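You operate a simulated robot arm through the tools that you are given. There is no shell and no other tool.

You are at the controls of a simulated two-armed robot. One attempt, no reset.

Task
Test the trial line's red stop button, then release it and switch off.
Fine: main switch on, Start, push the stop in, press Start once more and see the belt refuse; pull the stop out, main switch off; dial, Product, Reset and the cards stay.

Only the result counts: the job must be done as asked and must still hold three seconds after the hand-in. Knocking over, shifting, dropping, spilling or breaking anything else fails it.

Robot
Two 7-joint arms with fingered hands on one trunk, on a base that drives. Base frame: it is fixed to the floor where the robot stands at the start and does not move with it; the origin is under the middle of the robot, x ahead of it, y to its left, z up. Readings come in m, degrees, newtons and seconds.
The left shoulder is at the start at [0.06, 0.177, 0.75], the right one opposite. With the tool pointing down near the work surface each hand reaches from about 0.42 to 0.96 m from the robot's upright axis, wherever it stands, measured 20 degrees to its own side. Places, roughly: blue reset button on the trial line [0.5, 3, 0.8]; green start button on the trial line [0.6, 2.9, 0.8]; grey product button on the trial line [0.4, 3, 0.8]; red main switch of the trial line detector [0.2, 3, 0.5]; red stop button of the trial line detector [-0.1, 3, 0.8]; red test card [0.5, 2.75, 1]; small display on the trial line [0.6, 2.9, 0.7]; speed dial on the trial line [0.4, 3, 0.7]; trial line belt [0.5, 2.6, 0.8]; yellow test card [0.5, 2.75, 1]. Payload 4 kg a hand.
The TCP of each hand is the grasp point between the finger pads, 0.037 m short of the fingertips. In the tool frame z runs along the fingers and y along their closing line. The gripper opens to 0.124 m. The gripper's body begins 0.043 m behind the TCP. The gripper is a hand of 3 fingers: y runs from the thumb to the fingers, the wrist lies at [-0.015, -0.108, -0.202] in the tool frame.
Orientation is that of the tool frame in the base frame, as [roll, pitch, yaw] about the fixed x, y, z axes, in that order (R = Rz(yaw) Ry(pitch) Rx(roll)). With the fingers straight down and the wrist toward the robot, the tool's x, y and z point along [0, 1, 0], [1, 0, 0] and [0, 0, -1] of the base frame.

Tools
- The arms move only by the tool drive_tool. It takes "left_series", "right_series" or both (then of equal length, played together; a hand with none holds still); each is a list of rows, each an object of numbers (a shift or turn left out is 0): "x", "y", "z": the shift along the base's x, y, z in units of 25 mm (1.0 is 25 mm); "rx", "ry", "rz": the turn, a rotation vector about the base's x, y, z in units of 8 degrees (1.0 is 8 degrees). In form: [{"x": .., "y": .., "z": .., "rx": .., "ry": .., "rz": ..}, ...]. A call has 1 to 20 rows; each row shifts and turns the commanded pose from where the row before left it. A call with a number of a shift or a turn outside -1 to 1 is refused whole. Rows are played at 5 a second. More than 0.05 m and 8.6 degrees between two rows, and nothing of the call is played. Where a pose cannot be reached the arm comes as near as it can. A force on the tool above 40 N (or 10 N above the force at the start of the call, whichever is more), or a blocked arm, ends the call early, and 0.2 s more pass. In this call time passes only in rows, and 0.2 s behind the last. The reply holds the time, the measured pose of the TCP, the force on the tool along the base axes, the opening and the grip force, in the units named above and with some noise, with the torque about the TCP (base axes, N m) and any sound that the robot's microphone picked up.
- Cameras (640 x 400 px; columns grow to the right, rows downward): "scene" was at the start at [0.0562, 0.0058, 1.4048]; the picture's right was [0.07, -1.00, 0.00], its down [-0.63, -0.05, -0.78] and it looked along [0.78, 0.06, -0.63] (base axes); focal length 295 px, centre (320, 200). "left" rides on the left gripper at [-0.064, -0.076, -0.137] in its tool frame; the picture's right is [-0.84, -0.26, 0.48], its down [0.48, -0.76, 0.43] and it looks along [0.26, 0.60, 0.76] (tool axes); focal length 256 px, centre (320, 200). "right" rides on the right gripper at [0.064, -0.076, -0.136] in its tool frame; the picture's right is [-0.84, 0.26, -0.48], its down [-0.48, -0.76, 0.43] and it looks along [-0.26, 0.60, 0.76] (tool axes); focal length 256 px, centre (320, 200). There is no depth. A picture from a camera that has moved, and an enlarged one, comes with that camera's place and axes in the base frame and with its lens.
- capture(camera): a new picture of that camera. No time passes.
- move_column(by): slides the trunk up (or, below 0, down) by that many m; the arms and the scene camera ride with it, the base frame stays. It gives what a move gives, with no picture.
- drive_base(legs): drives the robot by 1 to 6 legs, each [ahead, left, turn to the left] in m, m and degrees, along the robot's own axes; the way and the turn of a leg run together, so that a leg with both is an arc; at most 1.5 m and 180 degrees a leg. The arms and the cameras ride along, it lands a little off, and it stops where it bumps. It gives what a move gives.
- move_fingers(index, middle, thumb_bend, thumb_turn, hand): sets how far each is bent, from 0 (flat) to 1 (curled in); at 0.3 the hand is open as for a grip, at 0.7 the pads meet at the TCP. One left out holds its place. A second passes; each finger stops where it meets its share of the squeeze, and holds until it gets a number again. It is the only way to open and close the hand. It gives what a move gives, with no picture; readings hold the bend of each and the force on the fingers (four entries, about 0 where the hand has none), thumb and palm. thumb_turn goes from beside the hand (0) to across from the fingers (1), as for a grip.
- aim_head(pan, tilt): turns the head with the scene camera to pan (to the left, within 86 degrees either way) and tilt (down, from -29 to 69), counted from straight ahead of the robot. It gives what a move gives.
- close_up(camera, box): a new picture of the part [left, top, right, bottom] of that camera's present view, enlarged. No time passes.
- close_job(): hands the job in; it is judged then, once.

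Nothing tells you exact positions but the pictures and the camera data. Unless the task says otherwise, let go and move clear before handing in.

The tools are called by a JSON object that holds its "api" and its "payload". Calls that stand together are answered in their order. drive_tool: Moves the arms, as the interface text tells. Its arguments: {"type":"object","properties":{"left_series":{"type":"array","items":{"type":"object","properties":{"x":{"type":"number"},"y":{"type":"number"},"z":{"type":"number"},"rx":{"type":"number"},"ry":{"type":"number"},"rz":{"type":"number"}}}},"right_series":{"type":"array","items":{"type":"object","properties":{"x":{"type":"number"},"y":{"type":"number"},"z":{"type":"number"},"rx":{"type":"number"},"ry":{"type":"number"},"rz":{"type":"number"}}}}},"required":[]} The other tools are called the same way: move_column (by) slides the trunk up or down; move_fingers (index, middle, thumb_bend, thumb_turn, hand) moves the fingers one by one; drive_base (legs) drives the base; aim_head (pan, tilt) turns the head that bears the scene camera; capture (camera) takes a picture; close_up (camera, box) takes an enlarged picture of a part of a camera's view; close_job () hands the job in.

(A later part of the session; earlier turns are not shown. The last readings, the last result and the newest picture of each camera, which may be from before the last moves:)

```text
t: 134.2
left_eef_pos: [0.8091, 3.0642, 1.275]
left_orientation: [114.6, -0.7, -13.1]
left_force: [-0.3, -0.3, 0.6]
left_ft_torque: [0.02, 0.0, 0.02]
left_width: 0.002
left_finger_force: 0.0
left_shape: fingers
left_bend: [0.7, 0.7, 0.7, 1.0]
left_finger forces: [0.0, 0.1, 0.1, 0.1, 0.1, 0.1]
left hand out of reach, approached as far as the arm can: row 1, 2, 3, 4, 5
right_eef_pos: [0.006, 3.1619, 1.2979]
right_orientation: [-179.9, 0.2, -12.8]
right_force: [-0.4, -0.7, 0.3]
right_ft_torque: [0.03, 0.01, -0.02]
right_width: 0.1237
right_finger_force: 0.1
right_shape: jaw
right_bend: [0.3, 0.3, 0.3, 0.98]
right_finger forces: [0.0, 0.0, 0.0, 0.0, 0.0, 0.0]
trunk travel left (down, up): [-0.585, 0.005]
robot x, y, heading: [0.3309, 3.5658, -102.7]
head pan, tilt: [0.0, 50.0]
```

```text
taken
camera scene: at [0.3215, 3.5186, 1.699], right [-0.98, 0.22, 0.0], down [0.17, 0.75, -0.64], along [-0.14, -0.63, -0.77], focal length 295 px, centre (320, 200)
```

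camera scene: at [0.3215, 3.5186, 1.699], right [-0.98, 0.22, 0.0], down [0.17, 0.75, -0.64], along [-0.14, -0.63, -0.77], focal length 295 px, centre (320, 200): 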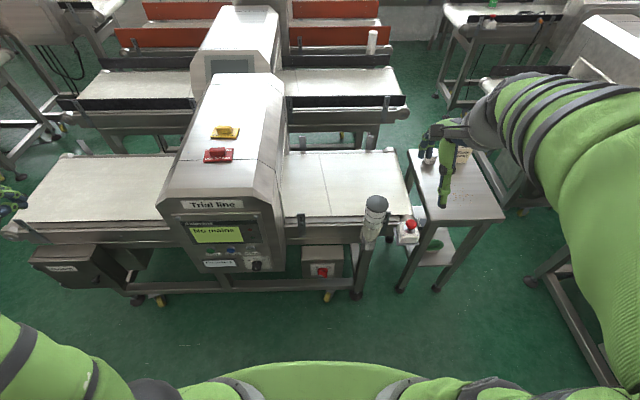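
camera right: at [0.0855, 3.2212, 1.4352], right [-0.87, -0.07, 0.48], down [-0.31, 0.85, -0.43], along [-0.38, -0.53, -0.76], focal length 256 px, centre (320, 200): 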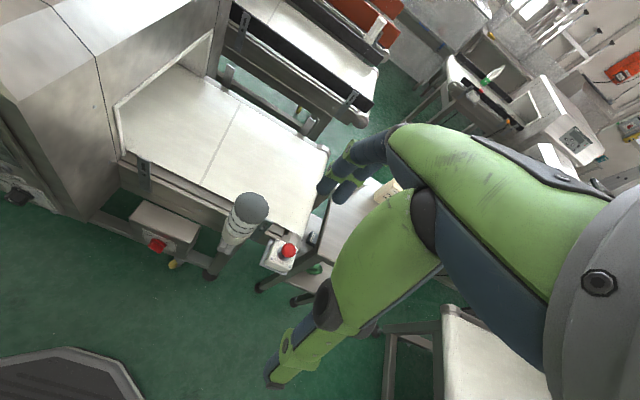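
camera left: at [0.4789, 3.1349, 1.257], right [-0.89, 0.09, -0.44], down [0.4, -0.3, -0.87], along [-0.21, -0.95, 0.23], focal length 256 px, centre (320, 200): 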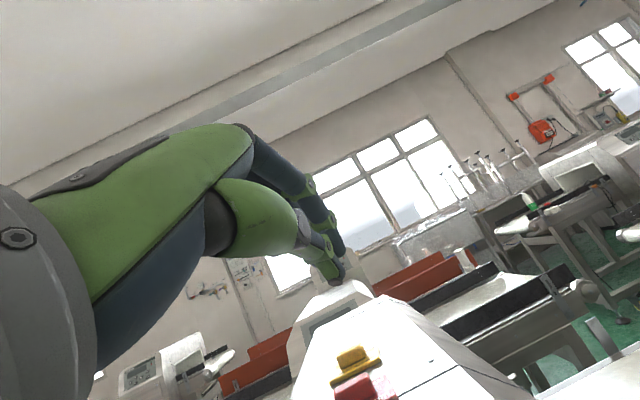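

The left hand is clear. I lower the trunk 0.2 m and check clearances before going further.

{"api": "move_column", "payload": {"by": -0.2}}

{"api": "capture", "payload": {"camera": "scene"}}

{"api": "capture", "payload": {"camera": "right"}}

```text
t: 136.4
left_eef_pos: [0.8083, 3.0658, 1.0766]
left_orientation: [114.7, -0.8, -12.9]
left_force: [-0.4, 0.5, -0.3]
left_ft_torque: [-0.04, -0.03, 0.01]
left_width: 0.0022
left_finger_force: 0.0
left_shape: fingers
left_bend: [0.7, 0.7, 0.7, 1.0]
left_finger forces: [0.0, 0.0, 0.0, 0.1, 0.1, 0.1]
right_eef_pos: [0.005, 3.1618, 1.0989]
right_orientation: [-179.8, 0.1, -12.7]
right_force: [-0.1, 0.2, -0.1]
right_ft_torque: [0.0, 0.0, -0.03]
right_width: 0.1237
right_finger_force: 0.0
right_shape: jaw
right_bend: [0.3, 0.3, 0.3, 0.98]
right_finger forces: [0.1, 0.0, 0.1, 0.0, 0.0, 0.0]
trunk travel left (down, up): [-0.385, 0.205]
robot x, y, heading: [0.3329, 3.5628, -102.8]
head pan, tilt: [0.0, 50.0]
```

```text
taken
camera scene: at [0.3209, 3.5185, 1.4991], right [-0.98, 0.22, 0.0], down [0.17, 0.75, -0.64], along [-0.14, -0.63, -0.77], focal length 295 px, centre (320, 200)
```

scene: 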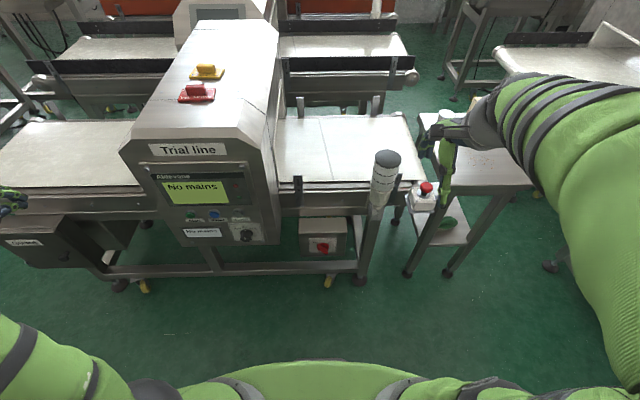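

```text
taken
camera right: at [0.085, 3.2211, 1.2352], right [-0.87, -0.07, 0.48], down [-0.31, 0.85, -0.43], along [-0.38, -0.53, -0.76], focal length 256 px, centre (320, 200)
```

right: 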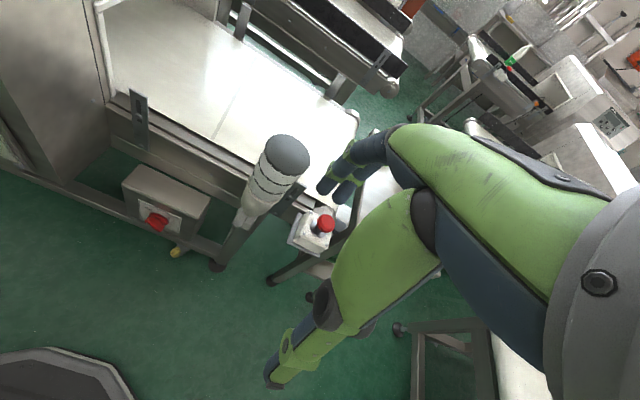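

Clear. I bring the right hand east and down in front of the main switch, still well off the line.

{"api": "drive_tool", "payload": {"right_series": [{"x": 1}, {"x": 1}, {"x": 1}, {"x": 1}, {"x": 1, "z": -1}, {"x": 1, "z": -1}, {"x": 1, "z": -1}, {"x": 1, "z": -1}, {"z": -1}, {"z": -1}, {"z": -1}, {"z": -1}, {"z": -1}, {"z": -1}, {"z": -1}, {"z": -1}]}}

{"api": "capture", "payload": {"camera": "right"}}

{"api": "capture", "payload": {"camera": "scene"}}

```text
t: 139.8
left_eef_pos: [0.8091, 3.0649, 1.075]
left_orientation: [114.6, -0.8, -13.0]
left_force: [0.2, 0.1, -0.2]
left_ft_torque: [-0.03, 0.02, 0.0]
left_width: 0.0021
left_finger_force: 0.1
left_shape: fingers
left_bend: [0.7, 0.7, 0.7, 1.0]
left_finger forces: [0.1, 0.0, 0.0, 0.0, 0.0, 0.0]
right_eef_pos: [0.2066, 3.1606, 0.7986]
right_orientation: [-179.9, 0.0, -12.7]
right_force: [0.5, -0.9, -0.4]
right_ft_torque: [0.02, 0.0, -0.01]
right_width: 0.1239
right_finger_force: 0.1
right_shape: jaw
right_bend: [0.3, 0.3, 0.3, 0.98]
right_finger forces: [0.0, 0.0, 0.0, 0.0, 0.0, 0.0]
trunk travel left (down, up): [-0.385, 0.205]
robot x, y, heading: [0.3299, 3.5617, -102.9]
head pan, tilt: [0.0, 50.0]
```

```text
taken
camera right: at [0.2856, 3.2207, 0.935], right [-0.87, -0.07, 0.48], down [-0.3, 0.85, -0.43], along [-0.38, -0.53, -0.76], focal length 256 px, centre (320, 200)
```

right: 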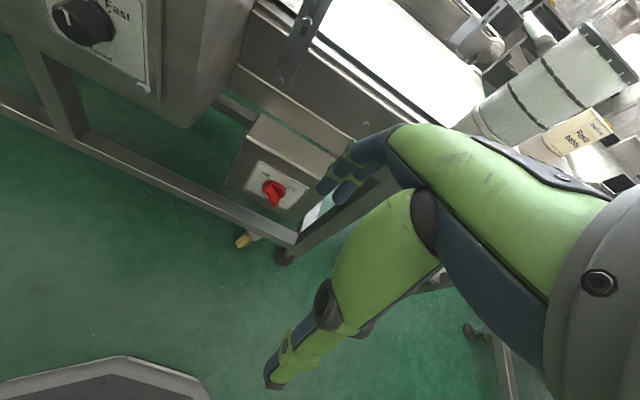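

```text
taken
camera scene: at [0.3209, 3.5181, 1.499], right [-0.98, 0.22, 0.0], down [0.17, 0.75, -0.64], along [-0.14, -0.63, -0.77], focal length 295 px, centre (320, 200)
```

scene: 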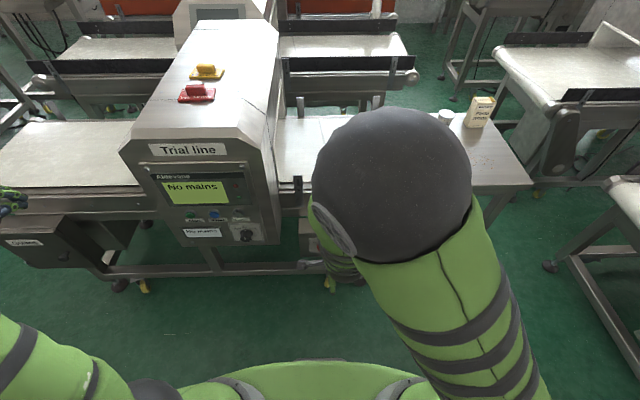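

I take a close look at the switch handle from the right hand camera.

{"api": "close_up", "payload": {"camera": "right", "box": [230, 150, 326, 210]}}

{"api": "drive_tool", "payload": {"right_series": [{"z": -0.8, "y": 0.2, "rx": -0.975, "ry": 0.22}, {"z": -0.8, "y": 0.2, "rx": -0.975, "ry": 0.22}, {"z": -0.8, "y": 0.2, "rx": -0.975, "ry": 0.22}, {"z": -0.8, "y": 0.2, "rx": -0.975, "ry": 0.22}, {"z": -0.8, "y": 0.2, "rx": -0.975, "ry": 0.22}, {"z": -0.8, "y": 0.1, "rx": -0.975, "ry": 0.22}]}}

{"api": "capture", "payload": {"camera": "right"}}

```text
6.67 times, centred on (278, 180) of right
camera zoom: at [0.2856, 3.2207, 0.935], right [-0.87, -0.07, 0.48], down [-0.3, 0.85, -0.43], along [-0.38, -0.53, -0.76], focal length 1707 px, centre (600, 333)
```

zoom: 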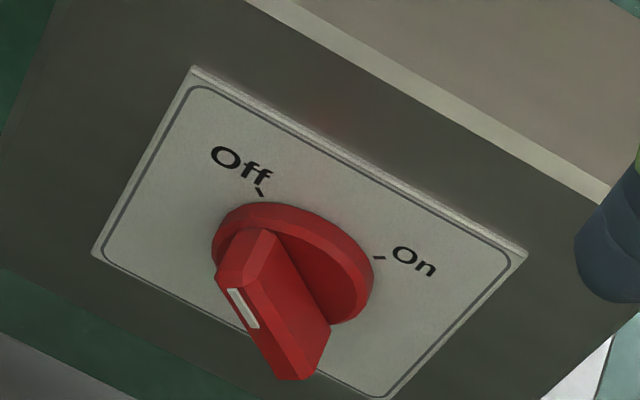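

```text
t: 141.4
left_eef_pos: [0.8065, 3.0659, 1.0761]
left_orientation: [114.6, -0.7, -13.1]
left_force: [0.6, -0.5, -0.6]
left_ft_torque: [0.02, 0.0, 0.04]
left_width: 0.0021
left_finger_force: 0.0
left_shape: fingers
left_bend: [0.7, 0.7, 0.7, 1.0]
left_finger forces: [0.0, 0.0, 0.0, 0.0, 0.0, 0.0]
right_eef_pos: [0.1829, 3.137, 0.7142]
right_orientation: [124.7, 1.5, -14.5]
right_force: [0.6, 0.0, -0.4]
right_ft_torque: [-0.03, 0.0, -0.01]
right_width: 0.124
right_finger_force: 0.1
right_shape: jaw
right_bend: [0.3, 0.3, 0.3, 0.98]
right_finger forces: [0.0, 0.0, 0.1, 0.0, 0.0, 0.1]
right hand out of reach, approached as far as the arm can: row 2
trunk travel left (down, up): [-0.385, 0.205]
robot x, y, heading: [0.3282, 3.5674, -102.7]
head pan, tilt: [0.0, 50.0]
stopped in row 6 (right hand): the arm was blocked; the commanded pose is now the measured one
```

```text
taken
camera right: at [0.2837, 3.2706, 0.7266], right [-0.74, 0.45, 0.51], down [-0.47, 0.2, -0.86], along [-0.49, -0.87, 0.07], focal length 256 px, centre (320, 200)
```

right: 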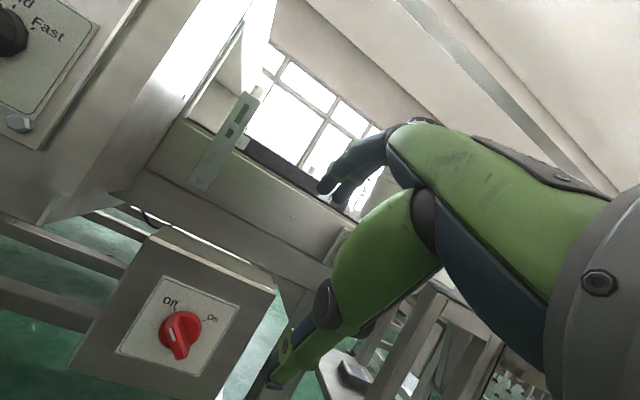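

The switch handle's marked end points to Off (upper left); On is upper right, so it needs a quarter turn clockwise. I zoom to get the handle's size and angle.

{"api": "close_up", "payload": {"camera": "right", "box": [70, 230, 290, 368]}}

{"api": "close_up", "payload": {"camera": "right", "box": [140, 290, 236, 350]}}

```text
2.90 times, centred on (180, 299) of right
camera zoom: at [0.2837, 3.2706, 0.7266], right [-0.74, 0.45, 0.51], down [-0.47, 0.2, -0.86], along [-0.49, -0.87, 0.07], focal length 742 px, centre (726, -87)
```

zoom: 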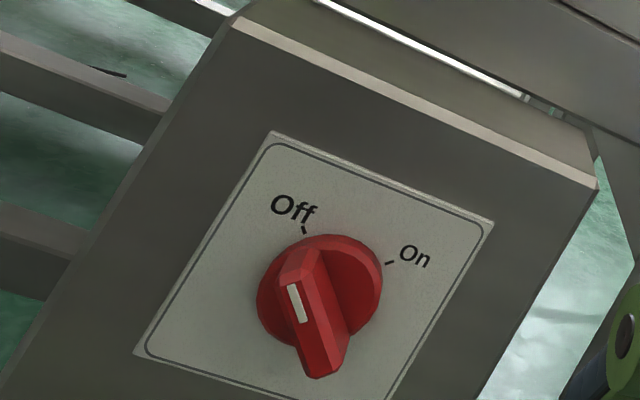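

```text
6.67 times, centred on (188, 320) of right
camera zoom: at [0.2837, 3.2706, 0.7266], right [-0.74, 0.45, 0.51], down [-0.47, 0.2, -0.86], along [-0.49, -0.87, 0.07], focal length 1707 px, centre (1200, -600)
```

zoom: 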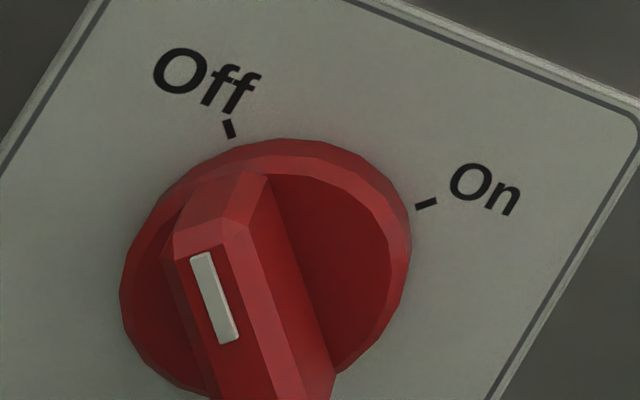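

Centre of the switch disc ≈ (0.176, 2.938, 0.512), handle sticks out about 2 cm. I'll push its marked end from left to right with pinched fingertips; I close the right hand and lower it in front of and left of the switch.

{"api": "move_fingers", "payload": {"hand": "right", "index": 0.7, "middle": 0.7, "thumb_bend": 0.7, "thumb_turn": 1}}

{"api": "drive_tool", "payload": {"right_series": [{"x": 0.4, "z": -1}, {"x": 0.4, "z": -1}, {"x": 0.4, "z": -1}, {"x": 0.4, "z": -1}, {"x": 0.4, "z": -1}, {"x": 0.4, "z": -1}, {"x": 0.5, "z": -0.8}]}}

{"api": "capture", "payload": {"camera": "right"}}

{"api": "capture", "payload": {"camera": "scene"}}

```text
t: 142.4
left_eef_pos: [0.8081, 3.0644, 1.0759]
left_orientation: [114.6, -0.8, -13.1]
left_force: [-0.3, -0.3, 1.5]
left_ft_torque: [0.0, 0.02, -0.03]
left_width: 0.0019
left_finger_force: 0.1
left_shape: fingers
left_bend: [0.7, 0.7, 0.7, 1.0]
left_finger forces: [0.0, 0.1, 0.0, 0.0, 0.0, 0.0]
right_eef_pos: [0.1826, 3.1363, 0.713]
right_orientation: [124.7, 1.5, -14.3]
right_force: [0.5, 0.2, -0.1]
right_ft_torque: [-0.02, 0.0, 0.01]
right_width: 0.0019
right_finger_force: 0.1
right_shape: fingers
right_bend: [0.7, 0.7, 0.7, 1.0]
right_finger forces: [0.0, 0.0, 0.0, 0.0, 0.1, 0.1]
trunk travel left (down, up): [-0.385, 0.205]
robot x, y, heading: [0.3307, 3.5645, -102.7]
head pan, tilt: [0.0, 50.0]
```

```text
t: 144.0
left_eef_pos: [0.8072, 3.0642, 1.0757]
left_orientation: [114.5, -0.7, -13.2]
left_force: [1.2, 0.8, -0.1]
left_ft_torque: [0.01, 0.0, -0.02]
left_width: 0.002
left_finger_force: 0.0
left_shape: fingers
left_bend: [0.7, 0.7, 0.7, 1.0]
left_finger forces: [0.1, 0.0, 0.0, 0.0, 0.0, 0.0]
right_eef_pos: [0.2563, 3.1385, 0.5441]
right_orientation: [124.8, 1.5, -14.2]
right_force: [0.1, 0.0, 0.9]
right_ft_torque: [0.0, 0.01, 0.0]
right_width: 0.002
right_finger_force: 0.0
right_shape: fingers
right_bend: [0.7, 0.7, 0.7, 1.0]
right_finger forces: [0.1, 0.1, 0.0, 0.0, 0.0, 0.0]
trunk travel left (down, up): [-0.385, 0.205]
robot x, y, heading: [0.3301, 3.5633, -102.8]
head pan, tilt: [0.0, 50.0]
```

```text
taken
camera right: at [0.3568, 3.2724, 0.5579], right [-0.74, 0.45, 0.51], down [-0.47, 0.2, -0.86], along [-0.48, -0.87, 0.06], focal length 256 px, centre (320, 200)
```

right: 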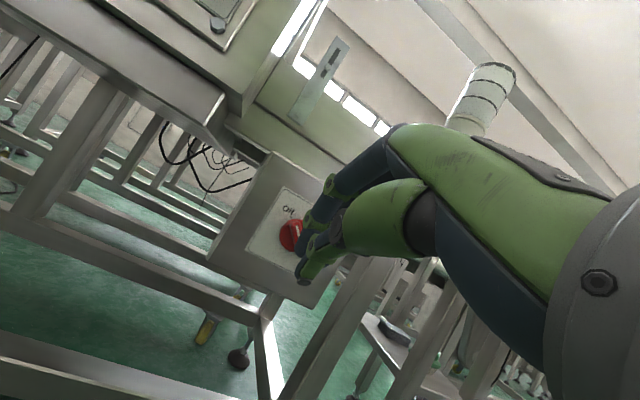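

```text
taken
camera scene: at [0.3209, 3.5183, 1.4991], right [-0.98, 0.22, 0.0], down [0.17, 0.75, -0.64], along [-0.14, -0.63, -0.77], focal length 295 px, centre (320, 200)
```

scene: 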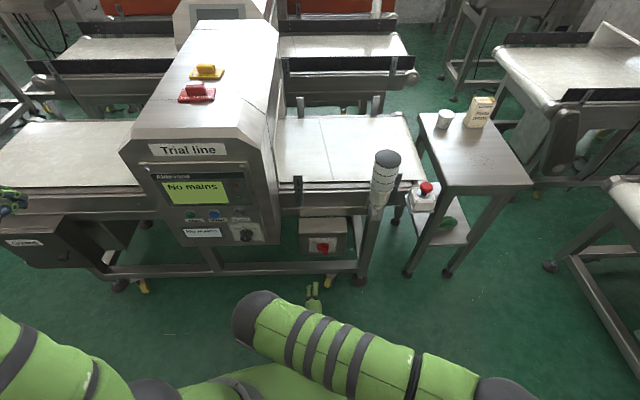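

The tip position agrees with the camera. I move forward to about 6 cm before the switch face, then check.

{"api": "drive_tool", "payload": {"right_series": [{"y": -1}, {"y": -1}, {"y": -1}, {"y": -1}, {"y": -1}]}}

{"api": "close_up", "payload": {"camera": "right", "box": [200, 150, 400, 275]}}

{"api": "close_up", "payload": {"camera": "scene", "box": [260, 200, 388, 280]}}

```text
t: 145.2
left_eef_pos: [0.8079, 3.065, 1.075]
left_orientation: [114.6, -0.7, -13.1]
left_force: [0.1, 0.0, -0.3]
left_ft_torque: [-0.01, 0.07, 0.01]
left_width: 0.0023
left_finger_force: 0.1
left_shape: fingers
left_bend: [0.7, 0.7, 0.7, 1.0]
left_finger forces: [0.0, 0.0, 0.0, 0.1, 0.0, 0.0]
right_eef_pos: [0.2557, 3.013, 0.5449]
right_orientation: [124.9, 1.5, -14.3]
right_force: [-0.5, 0.1, -0.7]
right_ft_torque: [0.01, 0.0, 0.01]
right_width: 0.0018
right_finger_force: 0.1
right_shape: fingers
right_bend: [0.7, 0.7, 0.7, 1.0]
right_finger forces: [0.0, 0.0, 0.0, 0.0, 0.0, 0.1]
trunk travel left (down, up): [-0.385, 0.205]
robot x, y, heading: [0.3281, 3.5656, -102.9]
head pan, tilt: [0.0, 50.0]
```

```text
3.20 times, centred on (300, 212) of right
camera zoom: at [0.3562, 3.1473, 0.5575], right [-0.74, 0.45, 0.51], down [-0.47, 0.2, -0.86], along [-0.48, -0.87, 0.06], focal length 819 px, centre (384, 160)
```

zoom: 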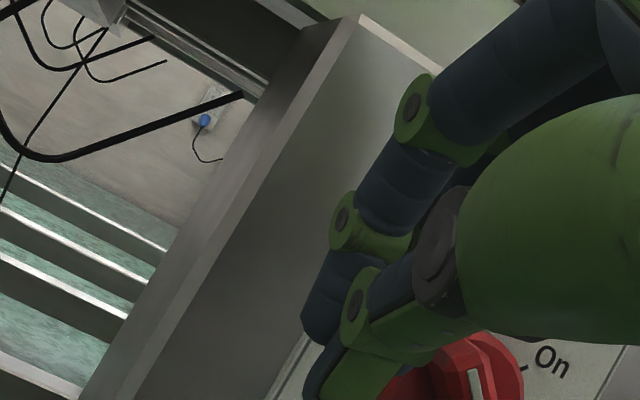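

```text
5.00 times, centred on (324, 240) of scene
camera zoom: at [0.3209, 3.5183, 1.499], right [-0.98, 0.22, 0.0], down [0.17, 0.75, -0.64], along [-0.14, -0.63, -0.77], focal length 1474 px, centre (300, 0)
```

zoom: 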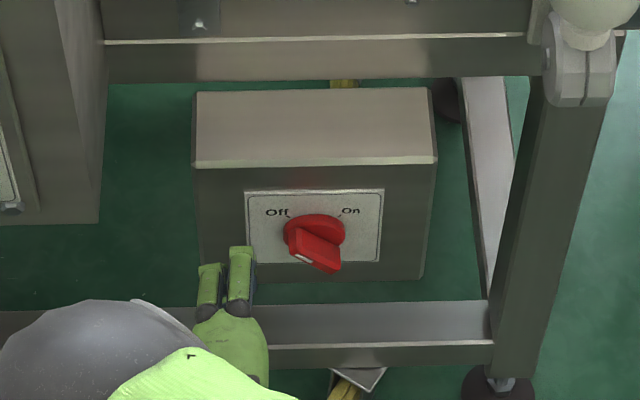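

Both fingertips are just left of the knob, as planned. I move in 5 cm so the tips are level with the handle, then look again.

{"api": "drive_tool", "payload": {"right_series": [{"x": -0.113, "y": -0.487}, {"x": -0.113, "y": -0.487}, {"x": -0.113, "y": -0.487}, {"x": -0.113, "y": -0.487}]}}

{"api": "close_up", "payload": {"camera": "scene", "box": [260, 200, 388, 280]}}

{"api": "capture", "payload": {"camera": "right"}}

```text
t: 146.2
left_eef_pos: [0.8084, 3.0666, 1.0755]
left_orientation: [114.7, -0.8, -13.0]
left_force: [0.0, 0.6, 0.0]
left_ft_torque: [-0.01, -0.01, -0.03]
left_width: 0.0022
left_finger_force: 0.0
left_shape: fingers
left_bend: [0.7, 0.7, 0.7, 1.0]
left_finger forces: [0.1, 0.0, 0.1, 0.1, 0.0, 0.0]
right_eef_pos: [0.2452, 2.9638, 0.5426]
right_orientation: [124.9, 1.6, -14.4]
right_force: [3.3, 14.6, 3.6]
right_ft_torque: [-0.27, 0.06, -0.15]
right_width: 0.0019
right_finger_force: 7.6
right_shape: fingers
right_bend: [0.7, 0.71, 0.7, 1.0]
right_finger forces: [0.8, 14.1, 0.0, 0.0, 0.0, 0.0]
trunk travel left (down, up): [-0.385, 0.205]
robot x, y, heading: [0.329, 3.5647, -102.6]
head pan, tilt: [0.0, 50.0]
```

```text
5.00 times, centred on (324, 240) of scene
camera zoom: at [0.3213, 3.5199, 1.4992], right [-0.98, 0.22, 0.0], down [0.17, 0.75, -0.64], along [-0.14, -0.63, -0.77], focal length 1474 px, centre (300, 0)
```

zoom: 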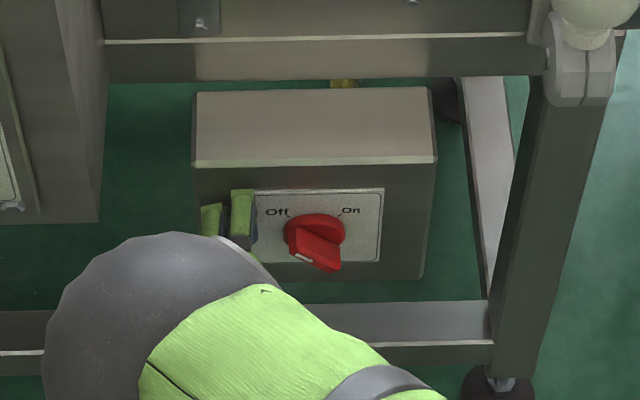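

```text
taken
camera right: at [0.346, 3.0995, 0.5573], right [-0.74, 0.45, 0.51], down [-0.47, 0.2, -0.86], along [-0.48, -0.87, 0.06], focal length 256 px, centre (320, 200)
```

right: 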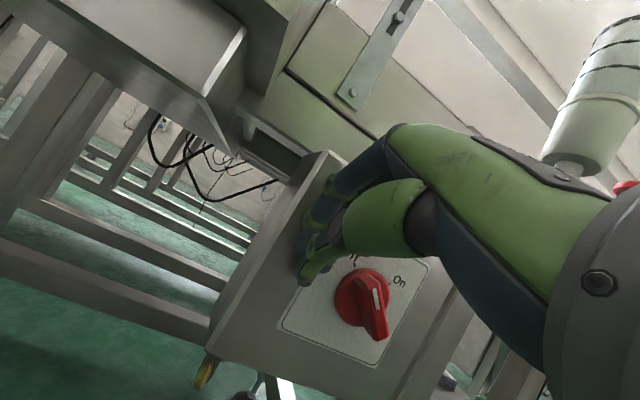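

The fingertips touched the box face (14 N); I back off 14 mm and rise 15 mm so only the fingers' upper part meets the handle end, then push west in small steps.

{"api": "drive_tool", "payload": {"right_series": [{"x": 0.127, "y": 0.545}, {"z": 0.6}]}}

{"api": "drive_tool", "payload": {"right_series": [{"x": -0.292, "y": 0.068}, {"x": -0.292, "y": 0.068}, {"x": -0.292, "y": 0.068}]}}

{"api": "close_up", "payload": {"camera": "scene", "box": [260, 200, 388, 280]}}

{"api": "close_up", "payload": {"camera": "right", "box": [240, 180, 440, 305]}}

```text
t: 146.8
left_eef_pos: [0.8085, 3.0646, 1.0762]
left_orientation: [114.6, -0.7, -13.2]
left_force: [0.6, 0.3, -1.0]
left_ft_torque: [0.0, 0.03, -0.02]
left_width: 0.0022
left_finger_force: 0.2
left_shape: fingers
left_bend: [0.7, 0.7, 0.7, 1.0]
left_finger forces: [0.0, 0.0, 0.0, 0.0, 0.0, 0.0]
right_eef_pos: [0.247, 2.9762, 0.5573]
right_orientation: [124.7, 1.6, -14.3]
right_force: [-0.1, 0.7, -0.5]
right_ft_torque: [0.03, 0.0, -0.02]
right_width: 0.0016
right_finger_force: 0.1
right_shape: fingers
right_bend: [0.7, 0.7, 0.7, 1.0]
right_finger forces: [0.0, 0.1, 0.0, 0.0, 0.0, 0.0]
trunk travel left (down, up): [-0.385, 0.205]
robot x, y, heading: [0.3294, 3.5655, -103.1]
head pan, tilt: [0.0, 50.0]
```

```text
t: 147.6
left_eef_pos: [0.8077, 3.0643, 1.0762]
left_orientation: [114.5, -0.8, -13.0]
left_force: [-0.8, -0.1, 0.1]
left_ft_torque: [0.01, 0.02, -0.04]
left_width: 0.0017
left_finger_force: 0.0
left_shape: fingers
left_bend: [0.7, 0.7, 0.7, 1.0]
left_finger forces: [0.0, 0.0, 0.0, 0.0, 0.0, 0.1]
right_eef_pos: [0.2261, 2.9825, 0.5584]
right_orientation: [124.8, 1.6, -14.3]
right_force: [1.0, 0.6, 0.2]
right_ft_torque: [-0.02, 0.02, -0.02]
right_width: 0.0019
right_finger_force: 0.0
right_shape: fingers
right_bend: [0.7, 0.7, 0.7, 1.0]
right_finger forces: [0.0, 0.0, 0.0, 0.0, 0.0, 0.0]
trunk travel left (down, up): [-0.385, 0.205]
robot x, y, heading: [0.3326, 3.562, -102.7]
head pan, tilt: [0.0, 50.0]
```

```text
5.00 times, centred on (324, 240) of scene
camera zoom: at [0.3209, 3.5183, 1.499], right [-0.98, 0.22, 0.0], down [0.17, 0.75, -0.64], along [-0.14, -0.63, -0.77], focal length 1474 px, centre (300, 0)
```

zoom: 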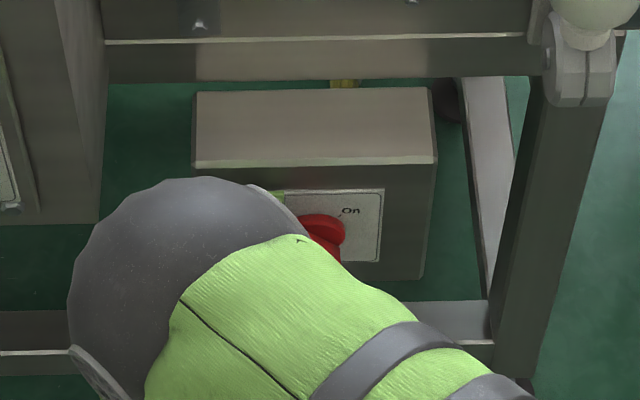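

```text
3.20 times, centred on (340, 242) of right
camera zoom: at [0.327, 3.1166, 0.5718], right [-0.74, 0.45, 0.51], down [-0.47, 0.2, -0.86], along [-0.48, -0.87, 0.06], focal length 819 px, centre (256, 64)
```

zoom: 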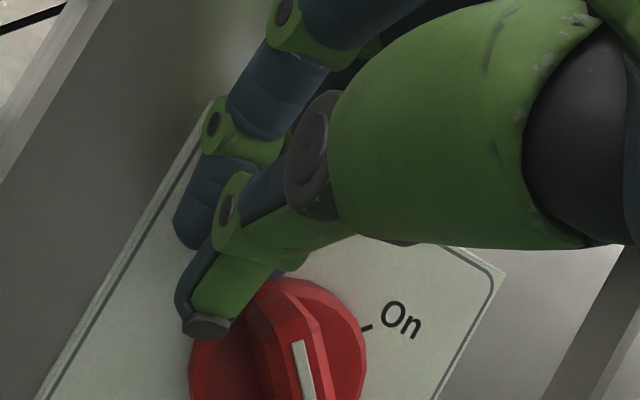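

The thumb tip and fingers are now just beside the handle. I keep pushing west.

{"api": "drive_tool", "payload": {"right_series": [{"x": -0.292, "y": 0.068}, {"x": -0.292, "y": 0.068}, {"x": -0.292, "y": 0.068}]}}

{"api": "close_up", "payload": {"camera": "right", "box": [240, 180, 440, 305]}}

```text
t: 148.4
left_eef_pos: [0.8083, 3.0652, 1.0763]
left_orientation: [114.6, -0.8, -13.1]
left_force: [-0.3, -0.3, 0.8]
left_ft_torque: [-0.02, -0.03, 0.0]
left_width: 0.0022
left_finger_force: 0.1
left_shape: fingers
left_bend: [0.7, 0.7, 0.7, 1.0]
left_finger forces: [0.0, 0.0, 0.0, 0.0, 0.0, 0.0]
right_eef_pos: [0.2032, 2.9871, 0.5594]
right_orientation: [124.5, 1.6, -14.3]
right_force: [2.1, -0.4, 8.0]
right_ft_torque: [-0.23, 0.12, 0.0]
right_width: 0.0
right_finger_force: 5.3
right_shape: fingers
right_bend: [0.7, 0.68, 0.71, 1.0]
right_finger forces: [0.0, 6.2, 0.0, 0.1, 3.9, 0.1]
trunk travel left (down, up): [-0.385, 0.205]
robot x, y, heading: [0.3307, 3.5628, -102.8]
head pan, tilt: [0.0, 50.0]
```

```text
3.20 times, centred on (340, 242) of right
camera zoom: at [0.3042, 3.1219, 0.5722], right [-0.74, 0.45, 0.51], down [-0.47, 0.2, -0.86], along [-0.48, -0.87, 0.07], focal length 819 px, centre (256, 64)
```

zoom: 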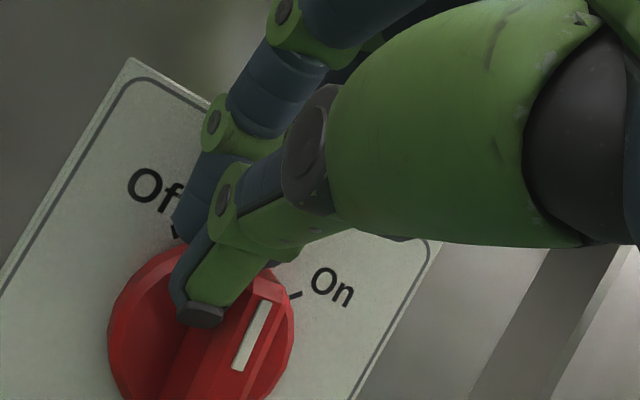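

The handle is turning and its mark nears On. I push a bit more.

{"api": "drive_tool", "payload": {"right_series": [{"x": -0.292, "y": 0.068}, {"x": -0.292, "y": 0.068}]}}

{"api": "close_up", "payload": {"camera": "right", "box": [240, 180, 440, 305]}}

{"api": "capture", "payload": {"camera": "scene"}}

```text
t: 149.0
left_eef_pos: [0.8095, 3.0665, 1.077]
left_orientation: [114.5, -0.7, -13.1]
left_force: [0.0, -0.9, 0.5]
left_ft_torque: [0.02, -0.03, -0.01]
left_width: 0.0019
left_finger_force: 0.0
left_shape: fingers
left_bend: [0.7, 0.7, 0.7, 1.0]
left_finger forces: [0.0, 0.0, 0.0, 0.0, 0.1, 0.0]
right_eef_pos: [0.1894, 2.9899, 0.5584]
right_orientation: [124.7, 1.4, -14.2]
right_force: [11.7, 1.9, 14.6]
right_ft_torque: [-0.31, -0.17, 0.25]
right_width: 0.0
right_finger_force: 10.5
right_shape: fingers
right_bend: [0.68, 0.69, 0.72, 0.99]
right_finger forces: [0.1, 3.3, 0.0, 0.1, 18.3, 0.1]
trunk travel left (down, up): [-0.385, 0.205]
robot x, y, heading: [0.3257, 3.5644, -102.5]
head pan, tilt: [0.0, 50.0]
```

```text
3.20 times, centred on (340, 242) of right
camera zoom: at [0.2907, 3.1257, 0.5715], right [-0.74, 0.45, 0.51], down [-0.47, 0.2, -0.86], along [-0.48, -0.87, 0.07], focal length 819 px, centre (256, 64)
```

zoom: 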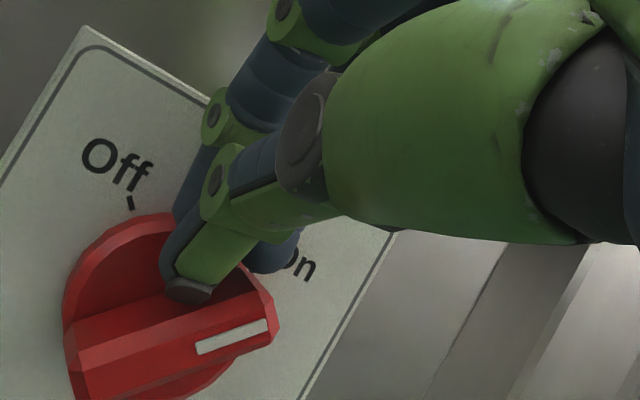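

```text
taken
camera scene: at [0.3217, 3.5193, 1.4991], right [-0.98, 0.22, 0.0], down [0.17, 0.75, -0.64], along [-0.14, -0.63, -0.77], focal length 295 px, centre (320, 200)
```

scene: 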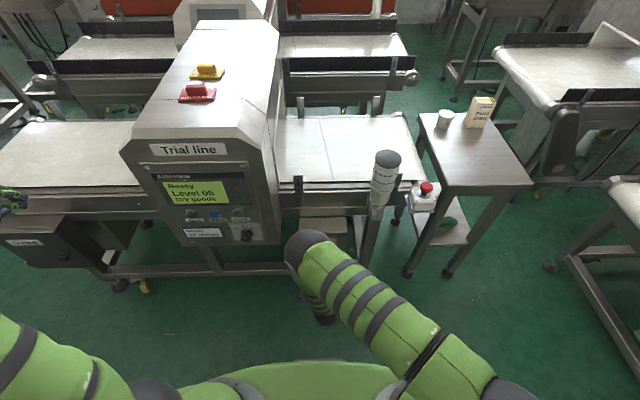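

The switch is On: the display reads "Ready, Level 05, Dry goods". I retreat the right hand and bring the left hand toward Start.

{"api": "drive_tool", "payload": {"right_series": [{"x": 0.15, "y": 0.3, "z": 0.1}, {"x": 0.2, "y": 0.9}, {"x": 0.2, "y": 0.9}, {"x": 0.2, "y": 0.9}, {"x": 0.2, "y": 0.9}, {"x": 0.2, "y": 0.9}]}}

{"api": "close_up", "payload": {"camera": "scene", "box": [120, 130, 420, 317]}}

{"api": "close_up", "payload": {"camera": "right", "box": [200, 150, 440, 300]}}

{"api": "capture", "payload": {"camera": "left"}}

```text
t: 150.4
left_eef_pos: [0.8082, 3.065, 1.0759]
left_orientation: [114.7, -0.7, -13.1]
left_force: [0.3, 0.2, -0.3]
left_ft_torque: [0.05, -0.02, 0.0]
left_width: 0.0022
left_finger_force: 0.1
left_shape: fingers
left_bend: [0.7, 0.7, 0.7, 1.0]
left_finger forces: [0.0, 0.0, 0.1, 0.0, 0.0, 0.0]
right_eef_pos: [0.2179, 3.1112, 0.5613]
right_orientation: [124.8, 1.5, -14.4]
right_force: [-0.3, 0.1, -0.6]
right_ft_torque: [0.0, 0.03, 0.03]
right_width: 0.0017
right_finger_force: 0.1
right_shape: fingers
right_bend: [0.7, 0.7, 0.7, 1.0]
right_finger forces: [0.1, 0.0, 0.1, 0.1, 0.0, 0.0]
trunk travel left (down, up): [-0.385, 0.205]
robot x, y, heading: [0.3307, 3.5619, -102.8]
head pan, tilt: [0.0, 50.0]
```

```text
2.13 times, centred on (270, 224) of scene
camera zoom: at [0.3209, 3.5184, 1.499], right [-0.98, 0.22, 0.0], down [0.17, 0.75, -0.64], along [-0.14, -0.63, -0.77], focal length 629 px, centre (427, 150)
```

zoom: 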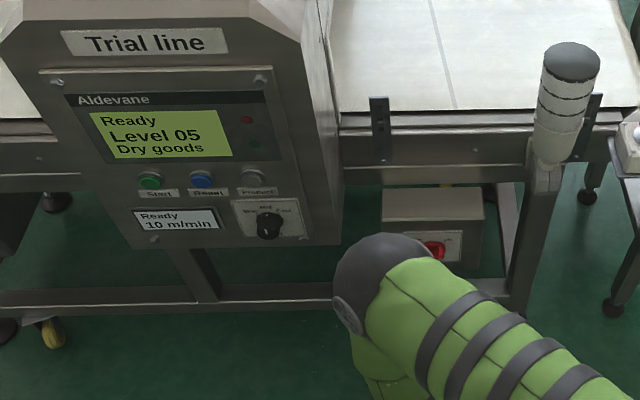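

```text
2.67 times, centred on (320, 225) of right
camera zoom: at [0.3192, 3.2445, 0.5751], right [-0.74, 0.45, 0.51], down [-0.47, 0.2, -0.86], along [-0.48, -0.87, 0.06], focal length 683 px, centre (320, 133)
```

zoom: 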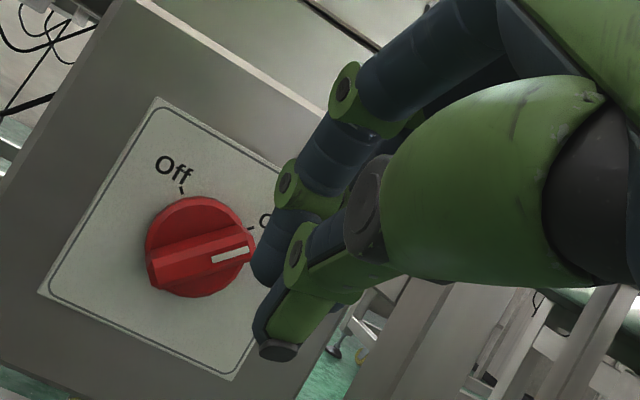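

```text
taken
camera left: at [0.7819, 3.2326, 1.0627], right [-0.89, -0.13, -0.45], down [0.46, -0.19, -0.87], along [0.03, -0.97, 0.23], focal length 256 px, centre (320, 200)
```

left: 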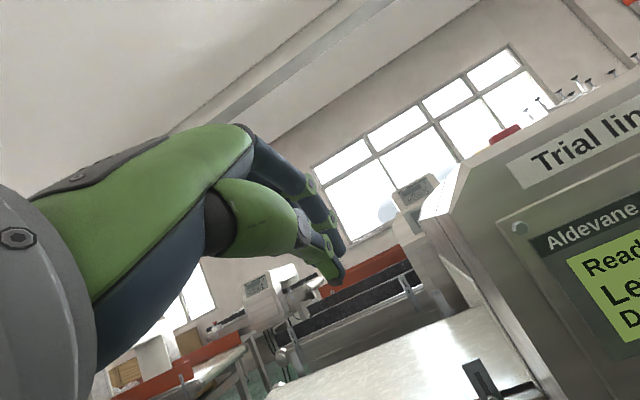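

Display now shows "Ready / 10 m/min", and the knob is fully at On. The left arm needs vertical room, so I raise the trunk 0.2 m and bring the left hand down beside the box at Start height.

{"api": "move_column", "payload": {"by": 0.2}}

{"api": "drive_tool", "payload": {"left_series": [{"z": -1}, {"z": -1}, {"z": -1}, {"z": -1}, {"z": -1}, {"z": -1}, {"z": -1}, {"z": -1}, {"z": -1}, {"z": -1}, {"z": -1}, {"z": -1}, {"z": -1}, {"z": -1}, {"z": -1}, {"z": -1}, {"z": -1}, {"z": -0.65}]}}

{"api": "capture", "payload": {"camera": "left"}}

{"api": "capture", "payload": {"camera": "scene"}}

```text
t: 152.5
left_eef_pos: [0.8085, 3.0644, 1.276]
left_orientation: [114.6, -0.7, -13.1]
left_force: [0.4, 0.2, 0.0]
left_ft_torque: [-0.03, 0.01, -0.05]
left_width: 0.0018
left_finger_force: 0.0
left_shape: fingers
left_bend: [0.7, 0.7, 0.7, 1.0]
left_finger forces: [0.1, 0.0, 0.0, 0.1, 0.1, 0.1]
right_eef_pos: [0.2182, 3.11, 0.762]
right_orientation: [124.8, 1.6, -14.4]
right_force: [0.3, -0.3, 0.0]
right_ft_torque: [0.0, 0.0, 0.02]
right_width: 0.0019
right_finger_force: 0.0
right_shape: fingers
right_bend: [0.7, 0.7, 0.7, 1.0]
right_finger forces: [0.0, 0.1, 0.0, 0.0, 0.1, 0.0]
trunk travel left (down, up): [-0.585, 0.005]
robot x, y, heading: [0.3295, 3.5656, -103.0]
head pan, tilt: [0.0, 50.0]
```

```text
t: 156.3
left_eef_pos: [0.8697, 3.0087, 0.8706]
left_orientation: [114.7, -0.6, -13.3]
left_force: [-0.9, 0.1, -0.2]
left_ft_torque: [-0.01, 0.0, -0.01]
left_width: 0.0021
left_finger_force: 0.0
left_shape: fingers
left_bend: [0.7, 0.7, 0.7, 1.0]
left_finger forces: [0.0, 0.0, 0.1, 0.0, 0.0, 0.0]
left hand out of reach, approached as far as the arm can: row 7, 8, 9, 10, 11, 12, 13, 14, 15, 17
right_eef_pos: [0.217, 3.109, 0.7609]
right_orientation: [124.8, 1.5, -14.3]
right_force: [-0.5, 0.4, 0.1]
right_ft_torque: [0.03, -0.03, -0.01]
right_width: 0.0017
right_finger_force: 0.0
right_shape: fingers
right_bend: [0.7, 0.7, 0.7, 1.0]
right_finger forces: [0.1, 0.0, 0.1, 0.0, 0.1, 0.0]
trunk travel left (down, up): [-0.585, 0.005]
robot x, y, heading: [0.3304, 3.5628, -103.0]
head pan, tilt: [0.0, 50.0]
```

```text
taken
camera left: at [0.8433, 3.1762, 0.8577], right [-0.89, -0.13, -0.44], down [0.46, -0.19, -0.87], along [0.03, -0.97, 0.23], focal length 256 px, centre (320, 200)
```

left: 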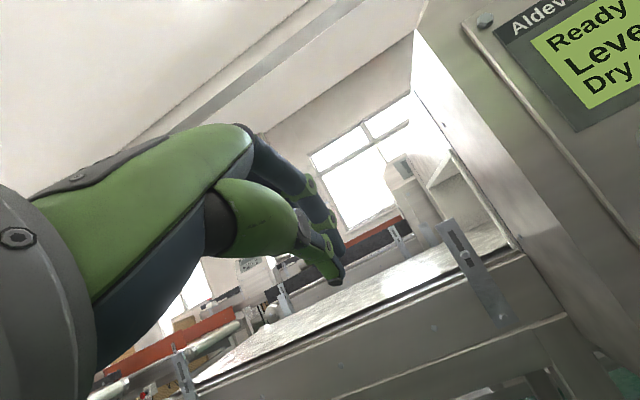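

```text
taken
camera scene: at [0.3211, 3.5181, 1.699], right [-0.98, 0.22, 0.0], down [0.17, 0.75, -0.64], along [-0.14, -0.63, -0.77], focal length 295 px, centre (320, 200)
```

scene: 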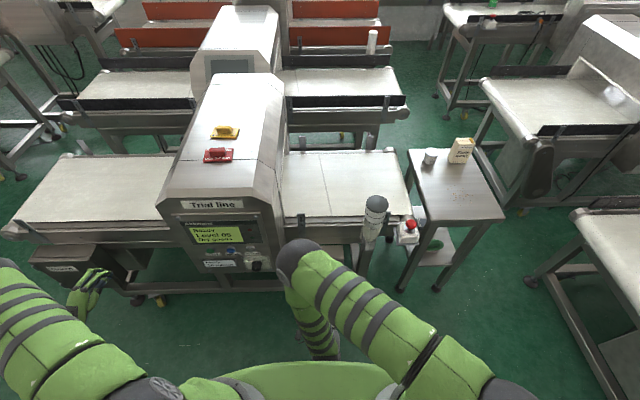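

The left hand is now at panel height east of the box. I slide it west to stand off in front of Start.

{"api": "drive_tool", "payload": {"left_series": [{"y": 0.8, "x": -0.3}, {"y": 0.6, "x": -0.8}, {"x": -0.98, "z": -0.15}, {"x": -0.98, "z": -0.15}, {"x": -0.98, "z": -0.15}, {"x": -0.98, "z": -0.15}, {"x": -0.98, "z": -0.15}, {"x": -0.98, "z": -0.15}, {"x": -0.98, "z": -0.15}, {"x": -0.98, "z": -0.15}, {"x": -0.98, "z": -0.15}, {"x": -0.98, "z": -0.15}]}}

{"api": "capture", "payload": {"camera": "left"}}

{"api": "close_up", "payload": {"camera": "scene", "box": [120, 180, 320, 305]}}

```text
t: 158.9
left_eef_pos: [0.7153, 2.9046, 0.8254]
left_orientation: [114.9, -0.6, -13.1]
left_force: [-0.3, 0.3, -0.1]
left_ft_torque: [0.01, 0.01, 0.01]
left_width: 0.0021
left_finger_force: 0.1
left_shape: fingers
left_bend: [0.7, 0.7, 0.7, 1.0]
left_finger forces: [0.1, 0.1, 0.1, 0.0, 0.1, 0.0]
left hand out of reach, approached as far as the arm can: row 1, 2, 3, 4, 5, 6, 7, 8, 9, 10, 11, 12
right_eef_pos: [0.2183, 3.1099, 0.7614]
right_orientation: [124.7, 1.5, -14.1]
right_force: [0.5, 0.6, -0.1]
right_ft_torque: [-0.01, -0.01, 0.02]
right_width: 0.0015
right_finger_force: 0.0
right_shape: fingers
right_bend: [0.7, 0.7, 0.7, 1.0]
right_finger forces: [0.1, 0.0, 0.0, 0.0, 0.1, 0.1]
trunk travel left (down, up): [-0.585, 0.005]
robot x, y, heading: [0.3285, 3.5652, -102.7]
head pan, tilt: [0.0, 50.0]
```

```text
taken
camera left: at [0.6886, 3.0722, 0.8124], right [-0.89, -0.13, -0.44], down [0.46, -0.18, -0.87], along [0.03, -0.97, 0.22], focal length 256 px, centre (320, 200)
```

left: 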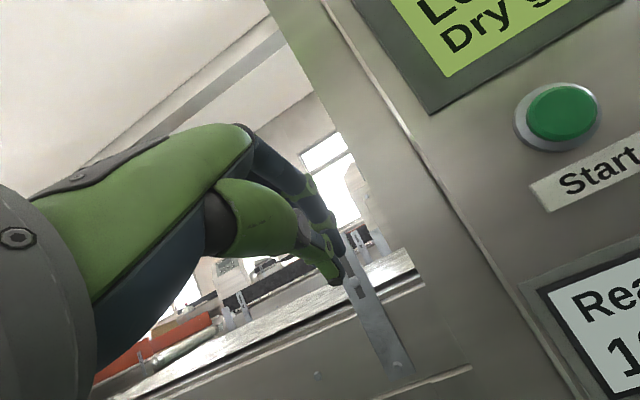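

```text
3.20 times, centred on (220, 242) of scene
camera zoom: at [0.3206, 3.5181, 1.699], right [-0.98, 0.22, 0.0], down [0.17, 0.75, -0.64], along [-0.14, -0.63, -0.77], focal length 943 px, centre (640, 64)
```

zoom: 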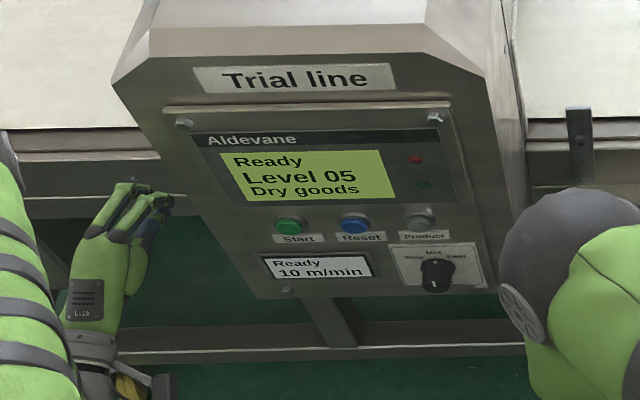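

The left arm cannot fold that close and drifted toward the line's edge without touching; I back it out the way it came. The right hand will press Start instead, reaching across.

{"api": "drive_tool", "payload": {"left_series": [{"x": 0.9, "y": 0.6, "z": 0.26}, {"x": 0.9, "y": 0.6, "z": 0.26}, {"x": 0.9, "y": 0.6, "z": 0.26}, {"x": 0.9, "y": 0.6, "z": 0.26}, {"x": 0.9, "y": 0.6, "z": 0.26}, {"x": 0.9, "y": 0.6, "z": 0.26}, {"x": 0.9, "y": 0.6, "z": 0.26}]}}

{"api": "capture", "payload": {"camera": "left"}}

```text
t: 160.5
left_eef_pos: [0.8755, 3.0016, 0.8694]
left_orientation: [114.5, -0.7, -13.1]
left_force: [-0.6, 0.3, 0.7]
left_ft_torque: [0.01, 0.0, -0.04]
left_width: 0.0019
left_finger_force: 0.1
left_shape: fingers
left_bend: [0.7, 0.7, 0.7, 1.0]
left_finger forces: [0.0, 0.1, 0.0, 0.1, 0.0, 0.0]
left hand out of reach, approached as far as the arm can: row 1, 2
right_eef_pos: [0.2186, 3.1104, 0.7623]
right_orientation: [124.7, 1.6, -14.4]
right_force: [0.7, 0.7, -0.8]
right_ft_torque: [-0.01, 0.01, 0.0]
right_width: 0.0015
right_finger_force: 0.1
right_shape: fingers
right_bend: [0.7, 0.7, 0.7, 1.0]
right_finger forces: [0.0, 0.0, 0.1, 0.0, 0.0, 0.0]
trunk travel left (down, up): [-0.585, 0.005]
robot x, y, heading: [0.3295, 3.5662, -103.0]
head pan, tilt: [0.0, 50.0]
```

```text
taken
camera left: at [0.8486, 3.1689, 0.8559], right [-0.89, -0.13, -0.44], down [0.46, -0.19, -0.87], along [0.03, -0.97, 0.23], focal length 256 px, centre (320, 200)
```

left: 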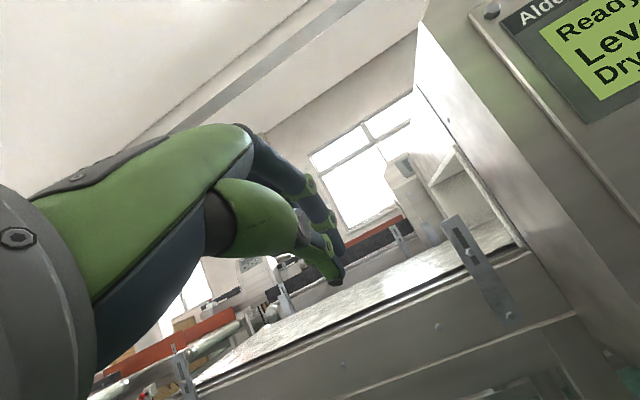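

The left hand is clear. I move the right hand up and east in stages, staying about 10 cm off the panel.

{"api": "drive_tool", "payload": {"right_series": [{"x": 0.95, "y": 0.1, "z": 0.4}, {"x": 0.95, "y": 0.1, "z": 0.4}, {"x": 0.95, "y": 0.0, "z": 0.4}, {"x": 0.95, "z": 0.4}, {"x": 0.95, "z": 0.4}, {"x": 0.95, "z": 0.4}]}}

{"api": "capture", "payload": {"camera": "right"}}

{"api": "capture", "payload": {"camera": "scene"}}

```text
t: 161.9
left_eef_pos: [0.875, 3.0023, 0.8693]
left_orientation: [114.6, -0.8, -13.1]
left_force: [-0.2, 0.0, 0.2]
left_ft_torque: [-0.03, 0.01, 0.0]
left_width: 0.0018
left_finger_force: 0.0
left_shape: fingers
left_bend: [0.7, 0.7, 0.7, 1.0]
left_finger forces: [0.0, 0.0, 0.0, 0.0, 0.0, 0.0]
right_eef_pos: [0.3611, 3.1133, 0.8216]
right_orientation: [124.8, 1.6, -14.3]
right_force: [0.4, -0.8, 1.7]
right_ft_torque: [-0.04, 0.0, -0.01]
right_width: 0.002
right_finger_force: 0.0
right_shape: fingers
right_bend: [0.7, 0.7, 0.7, 1.0]
right_finger forces: [0.1, 0.1, 0.0, 0.0, 0.0, 0.0]
trunk travel left (down, up): [-0.585, 0.005]
robot x, y, heading: [0.3307, 3.5652, -102.9]
head pan, tilt: [0.0, 50.0]
```

```text
taken
camera right: at [0.4617, 3.2481, 0.8351], right [-0.74, 0.45, 0.51], down [-0.47, 0.2, -0.86], along [-0.48, -0.87, 0.06], focal length 256 px, centre (320, 200)
```

right: 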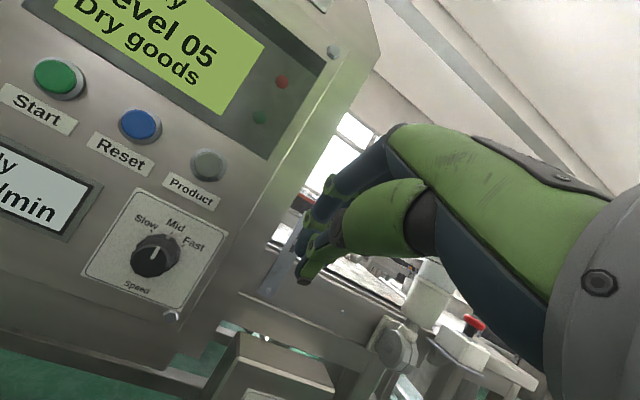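

```text
taken
camera scene: at [0.3213, 3.5184, 1.699], right [-0.98, 0.22, 0.0], down [0.17, 0.75, -0.64], along [-0.14, -0.63, -0.77], focal length 295 px, centre (320, 200)
```

scene: 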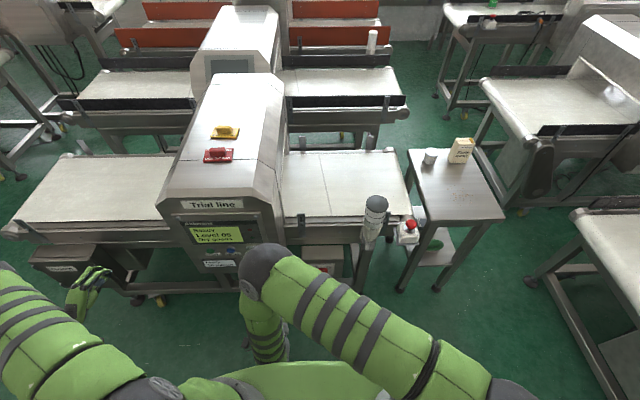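

Tracking is exact. I continue east to stand about 6 cm in front of Start.

{"api": "drive_tool", "payload": {"right_series": [{"x": 0.93, "y": -0.1, "z": 0.07}, {"x": 0.93, "y": -0.1, "z": 0.07}, {"x": 0.93, "y": -0.2, "z": 0.07}, {"x": 0.93, "y": -0.2, "z": 0.07}, {"x": 0.93, "y": -0.2, "z": 0.07}, {"x": 0.93, "y": -0.2, "z": 0.07}, {"x": 0.93, "y": -0.2, "z": 0.07}, {"x": 0.93, "y": -0.2, "z": 0.07}, {"x": 0.93, "y": -0.2, "z": 0.07}, {"x": 0.9, "y": -0.2, "z": 0.07}]}}

{"api": "capture", "payload": {"camera": "right"}}

{"api": "close_up", "payload": {"camera": "scene", "box": [140, 190, 300, 290]}}

```text
t: 164.3
left_eef_pos: [0.8741, 3.0012, 0.8697]
left_orientation: [114.6, -0.7, -13.2]
left_force: [-0.3, -0.5, 0.2]
left_ft_torque: [0.04, 0.01, -0.01]
left_width: 0.0019
left_finger_force: 0.1
left_shape: fingers
left_bend: [0.7, 0.7, 0.7, 1.0]
left_finger forces: [0.0, 0.0, 0.1, 0.1, 0.0, 0.0]
right_eef_pos: [0.5751, 3.0508, 0.8439]
right_orientation: [124.3, 1.6, -16.2]
right_force: [-0.6, 0.0, 0.4]
right_ft_torque: [-0.02, -0.01, 0.03]
right_width: 0.0018
right_finger_force: 0.0
right_shape: fingers
right_bend: [0.7, 0.7, 0.7, 1.0]
right_finger forces: [0.0, 0.0, 0.0, 0.0, 0.0, 0.0]
trunk travel left (down, up): [-0.585, 0.005]
robot x, y, heading: [0.3312, 3.563, -102.8]
head pan, tilt: [0.0, 50.0]
stopped in row 10 (right hand): the arm was blocked; the commanded pose is now the measured one
```

```text
taken
camera right: at [0.6809, 3.1815, 0.8556], right [-0.72, 0.48, 0.5], down [-0.47, 0.21, -0.86], along [-0.51, -0.86, 0.07], focal length 256 px, centre (320, 200)
```

right: 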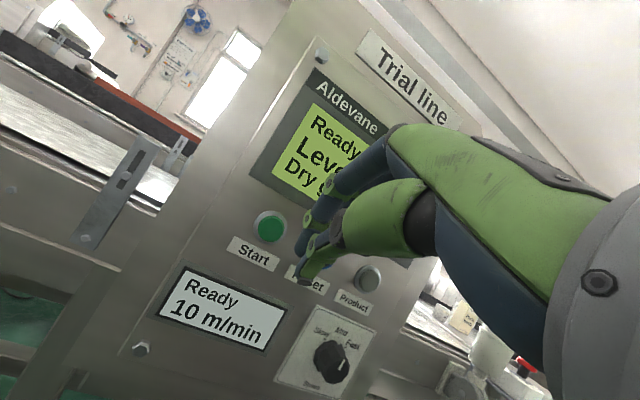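

```text
4.00 times, centred on (220, 240) of scene
camera zoom: at [0.321, 3.5182, 1.699], right [-0.98, 0.22, 0.0], down [0.17, 0.75, -0.64], along [-0.14, -0.63, -0.77], focal length 1179 px, centre (720, 40)
```

zoom: 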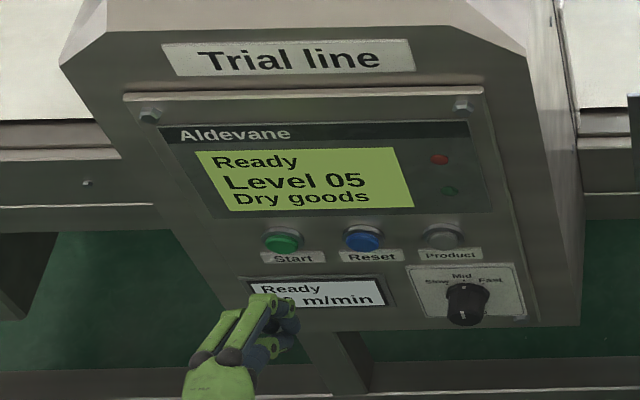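

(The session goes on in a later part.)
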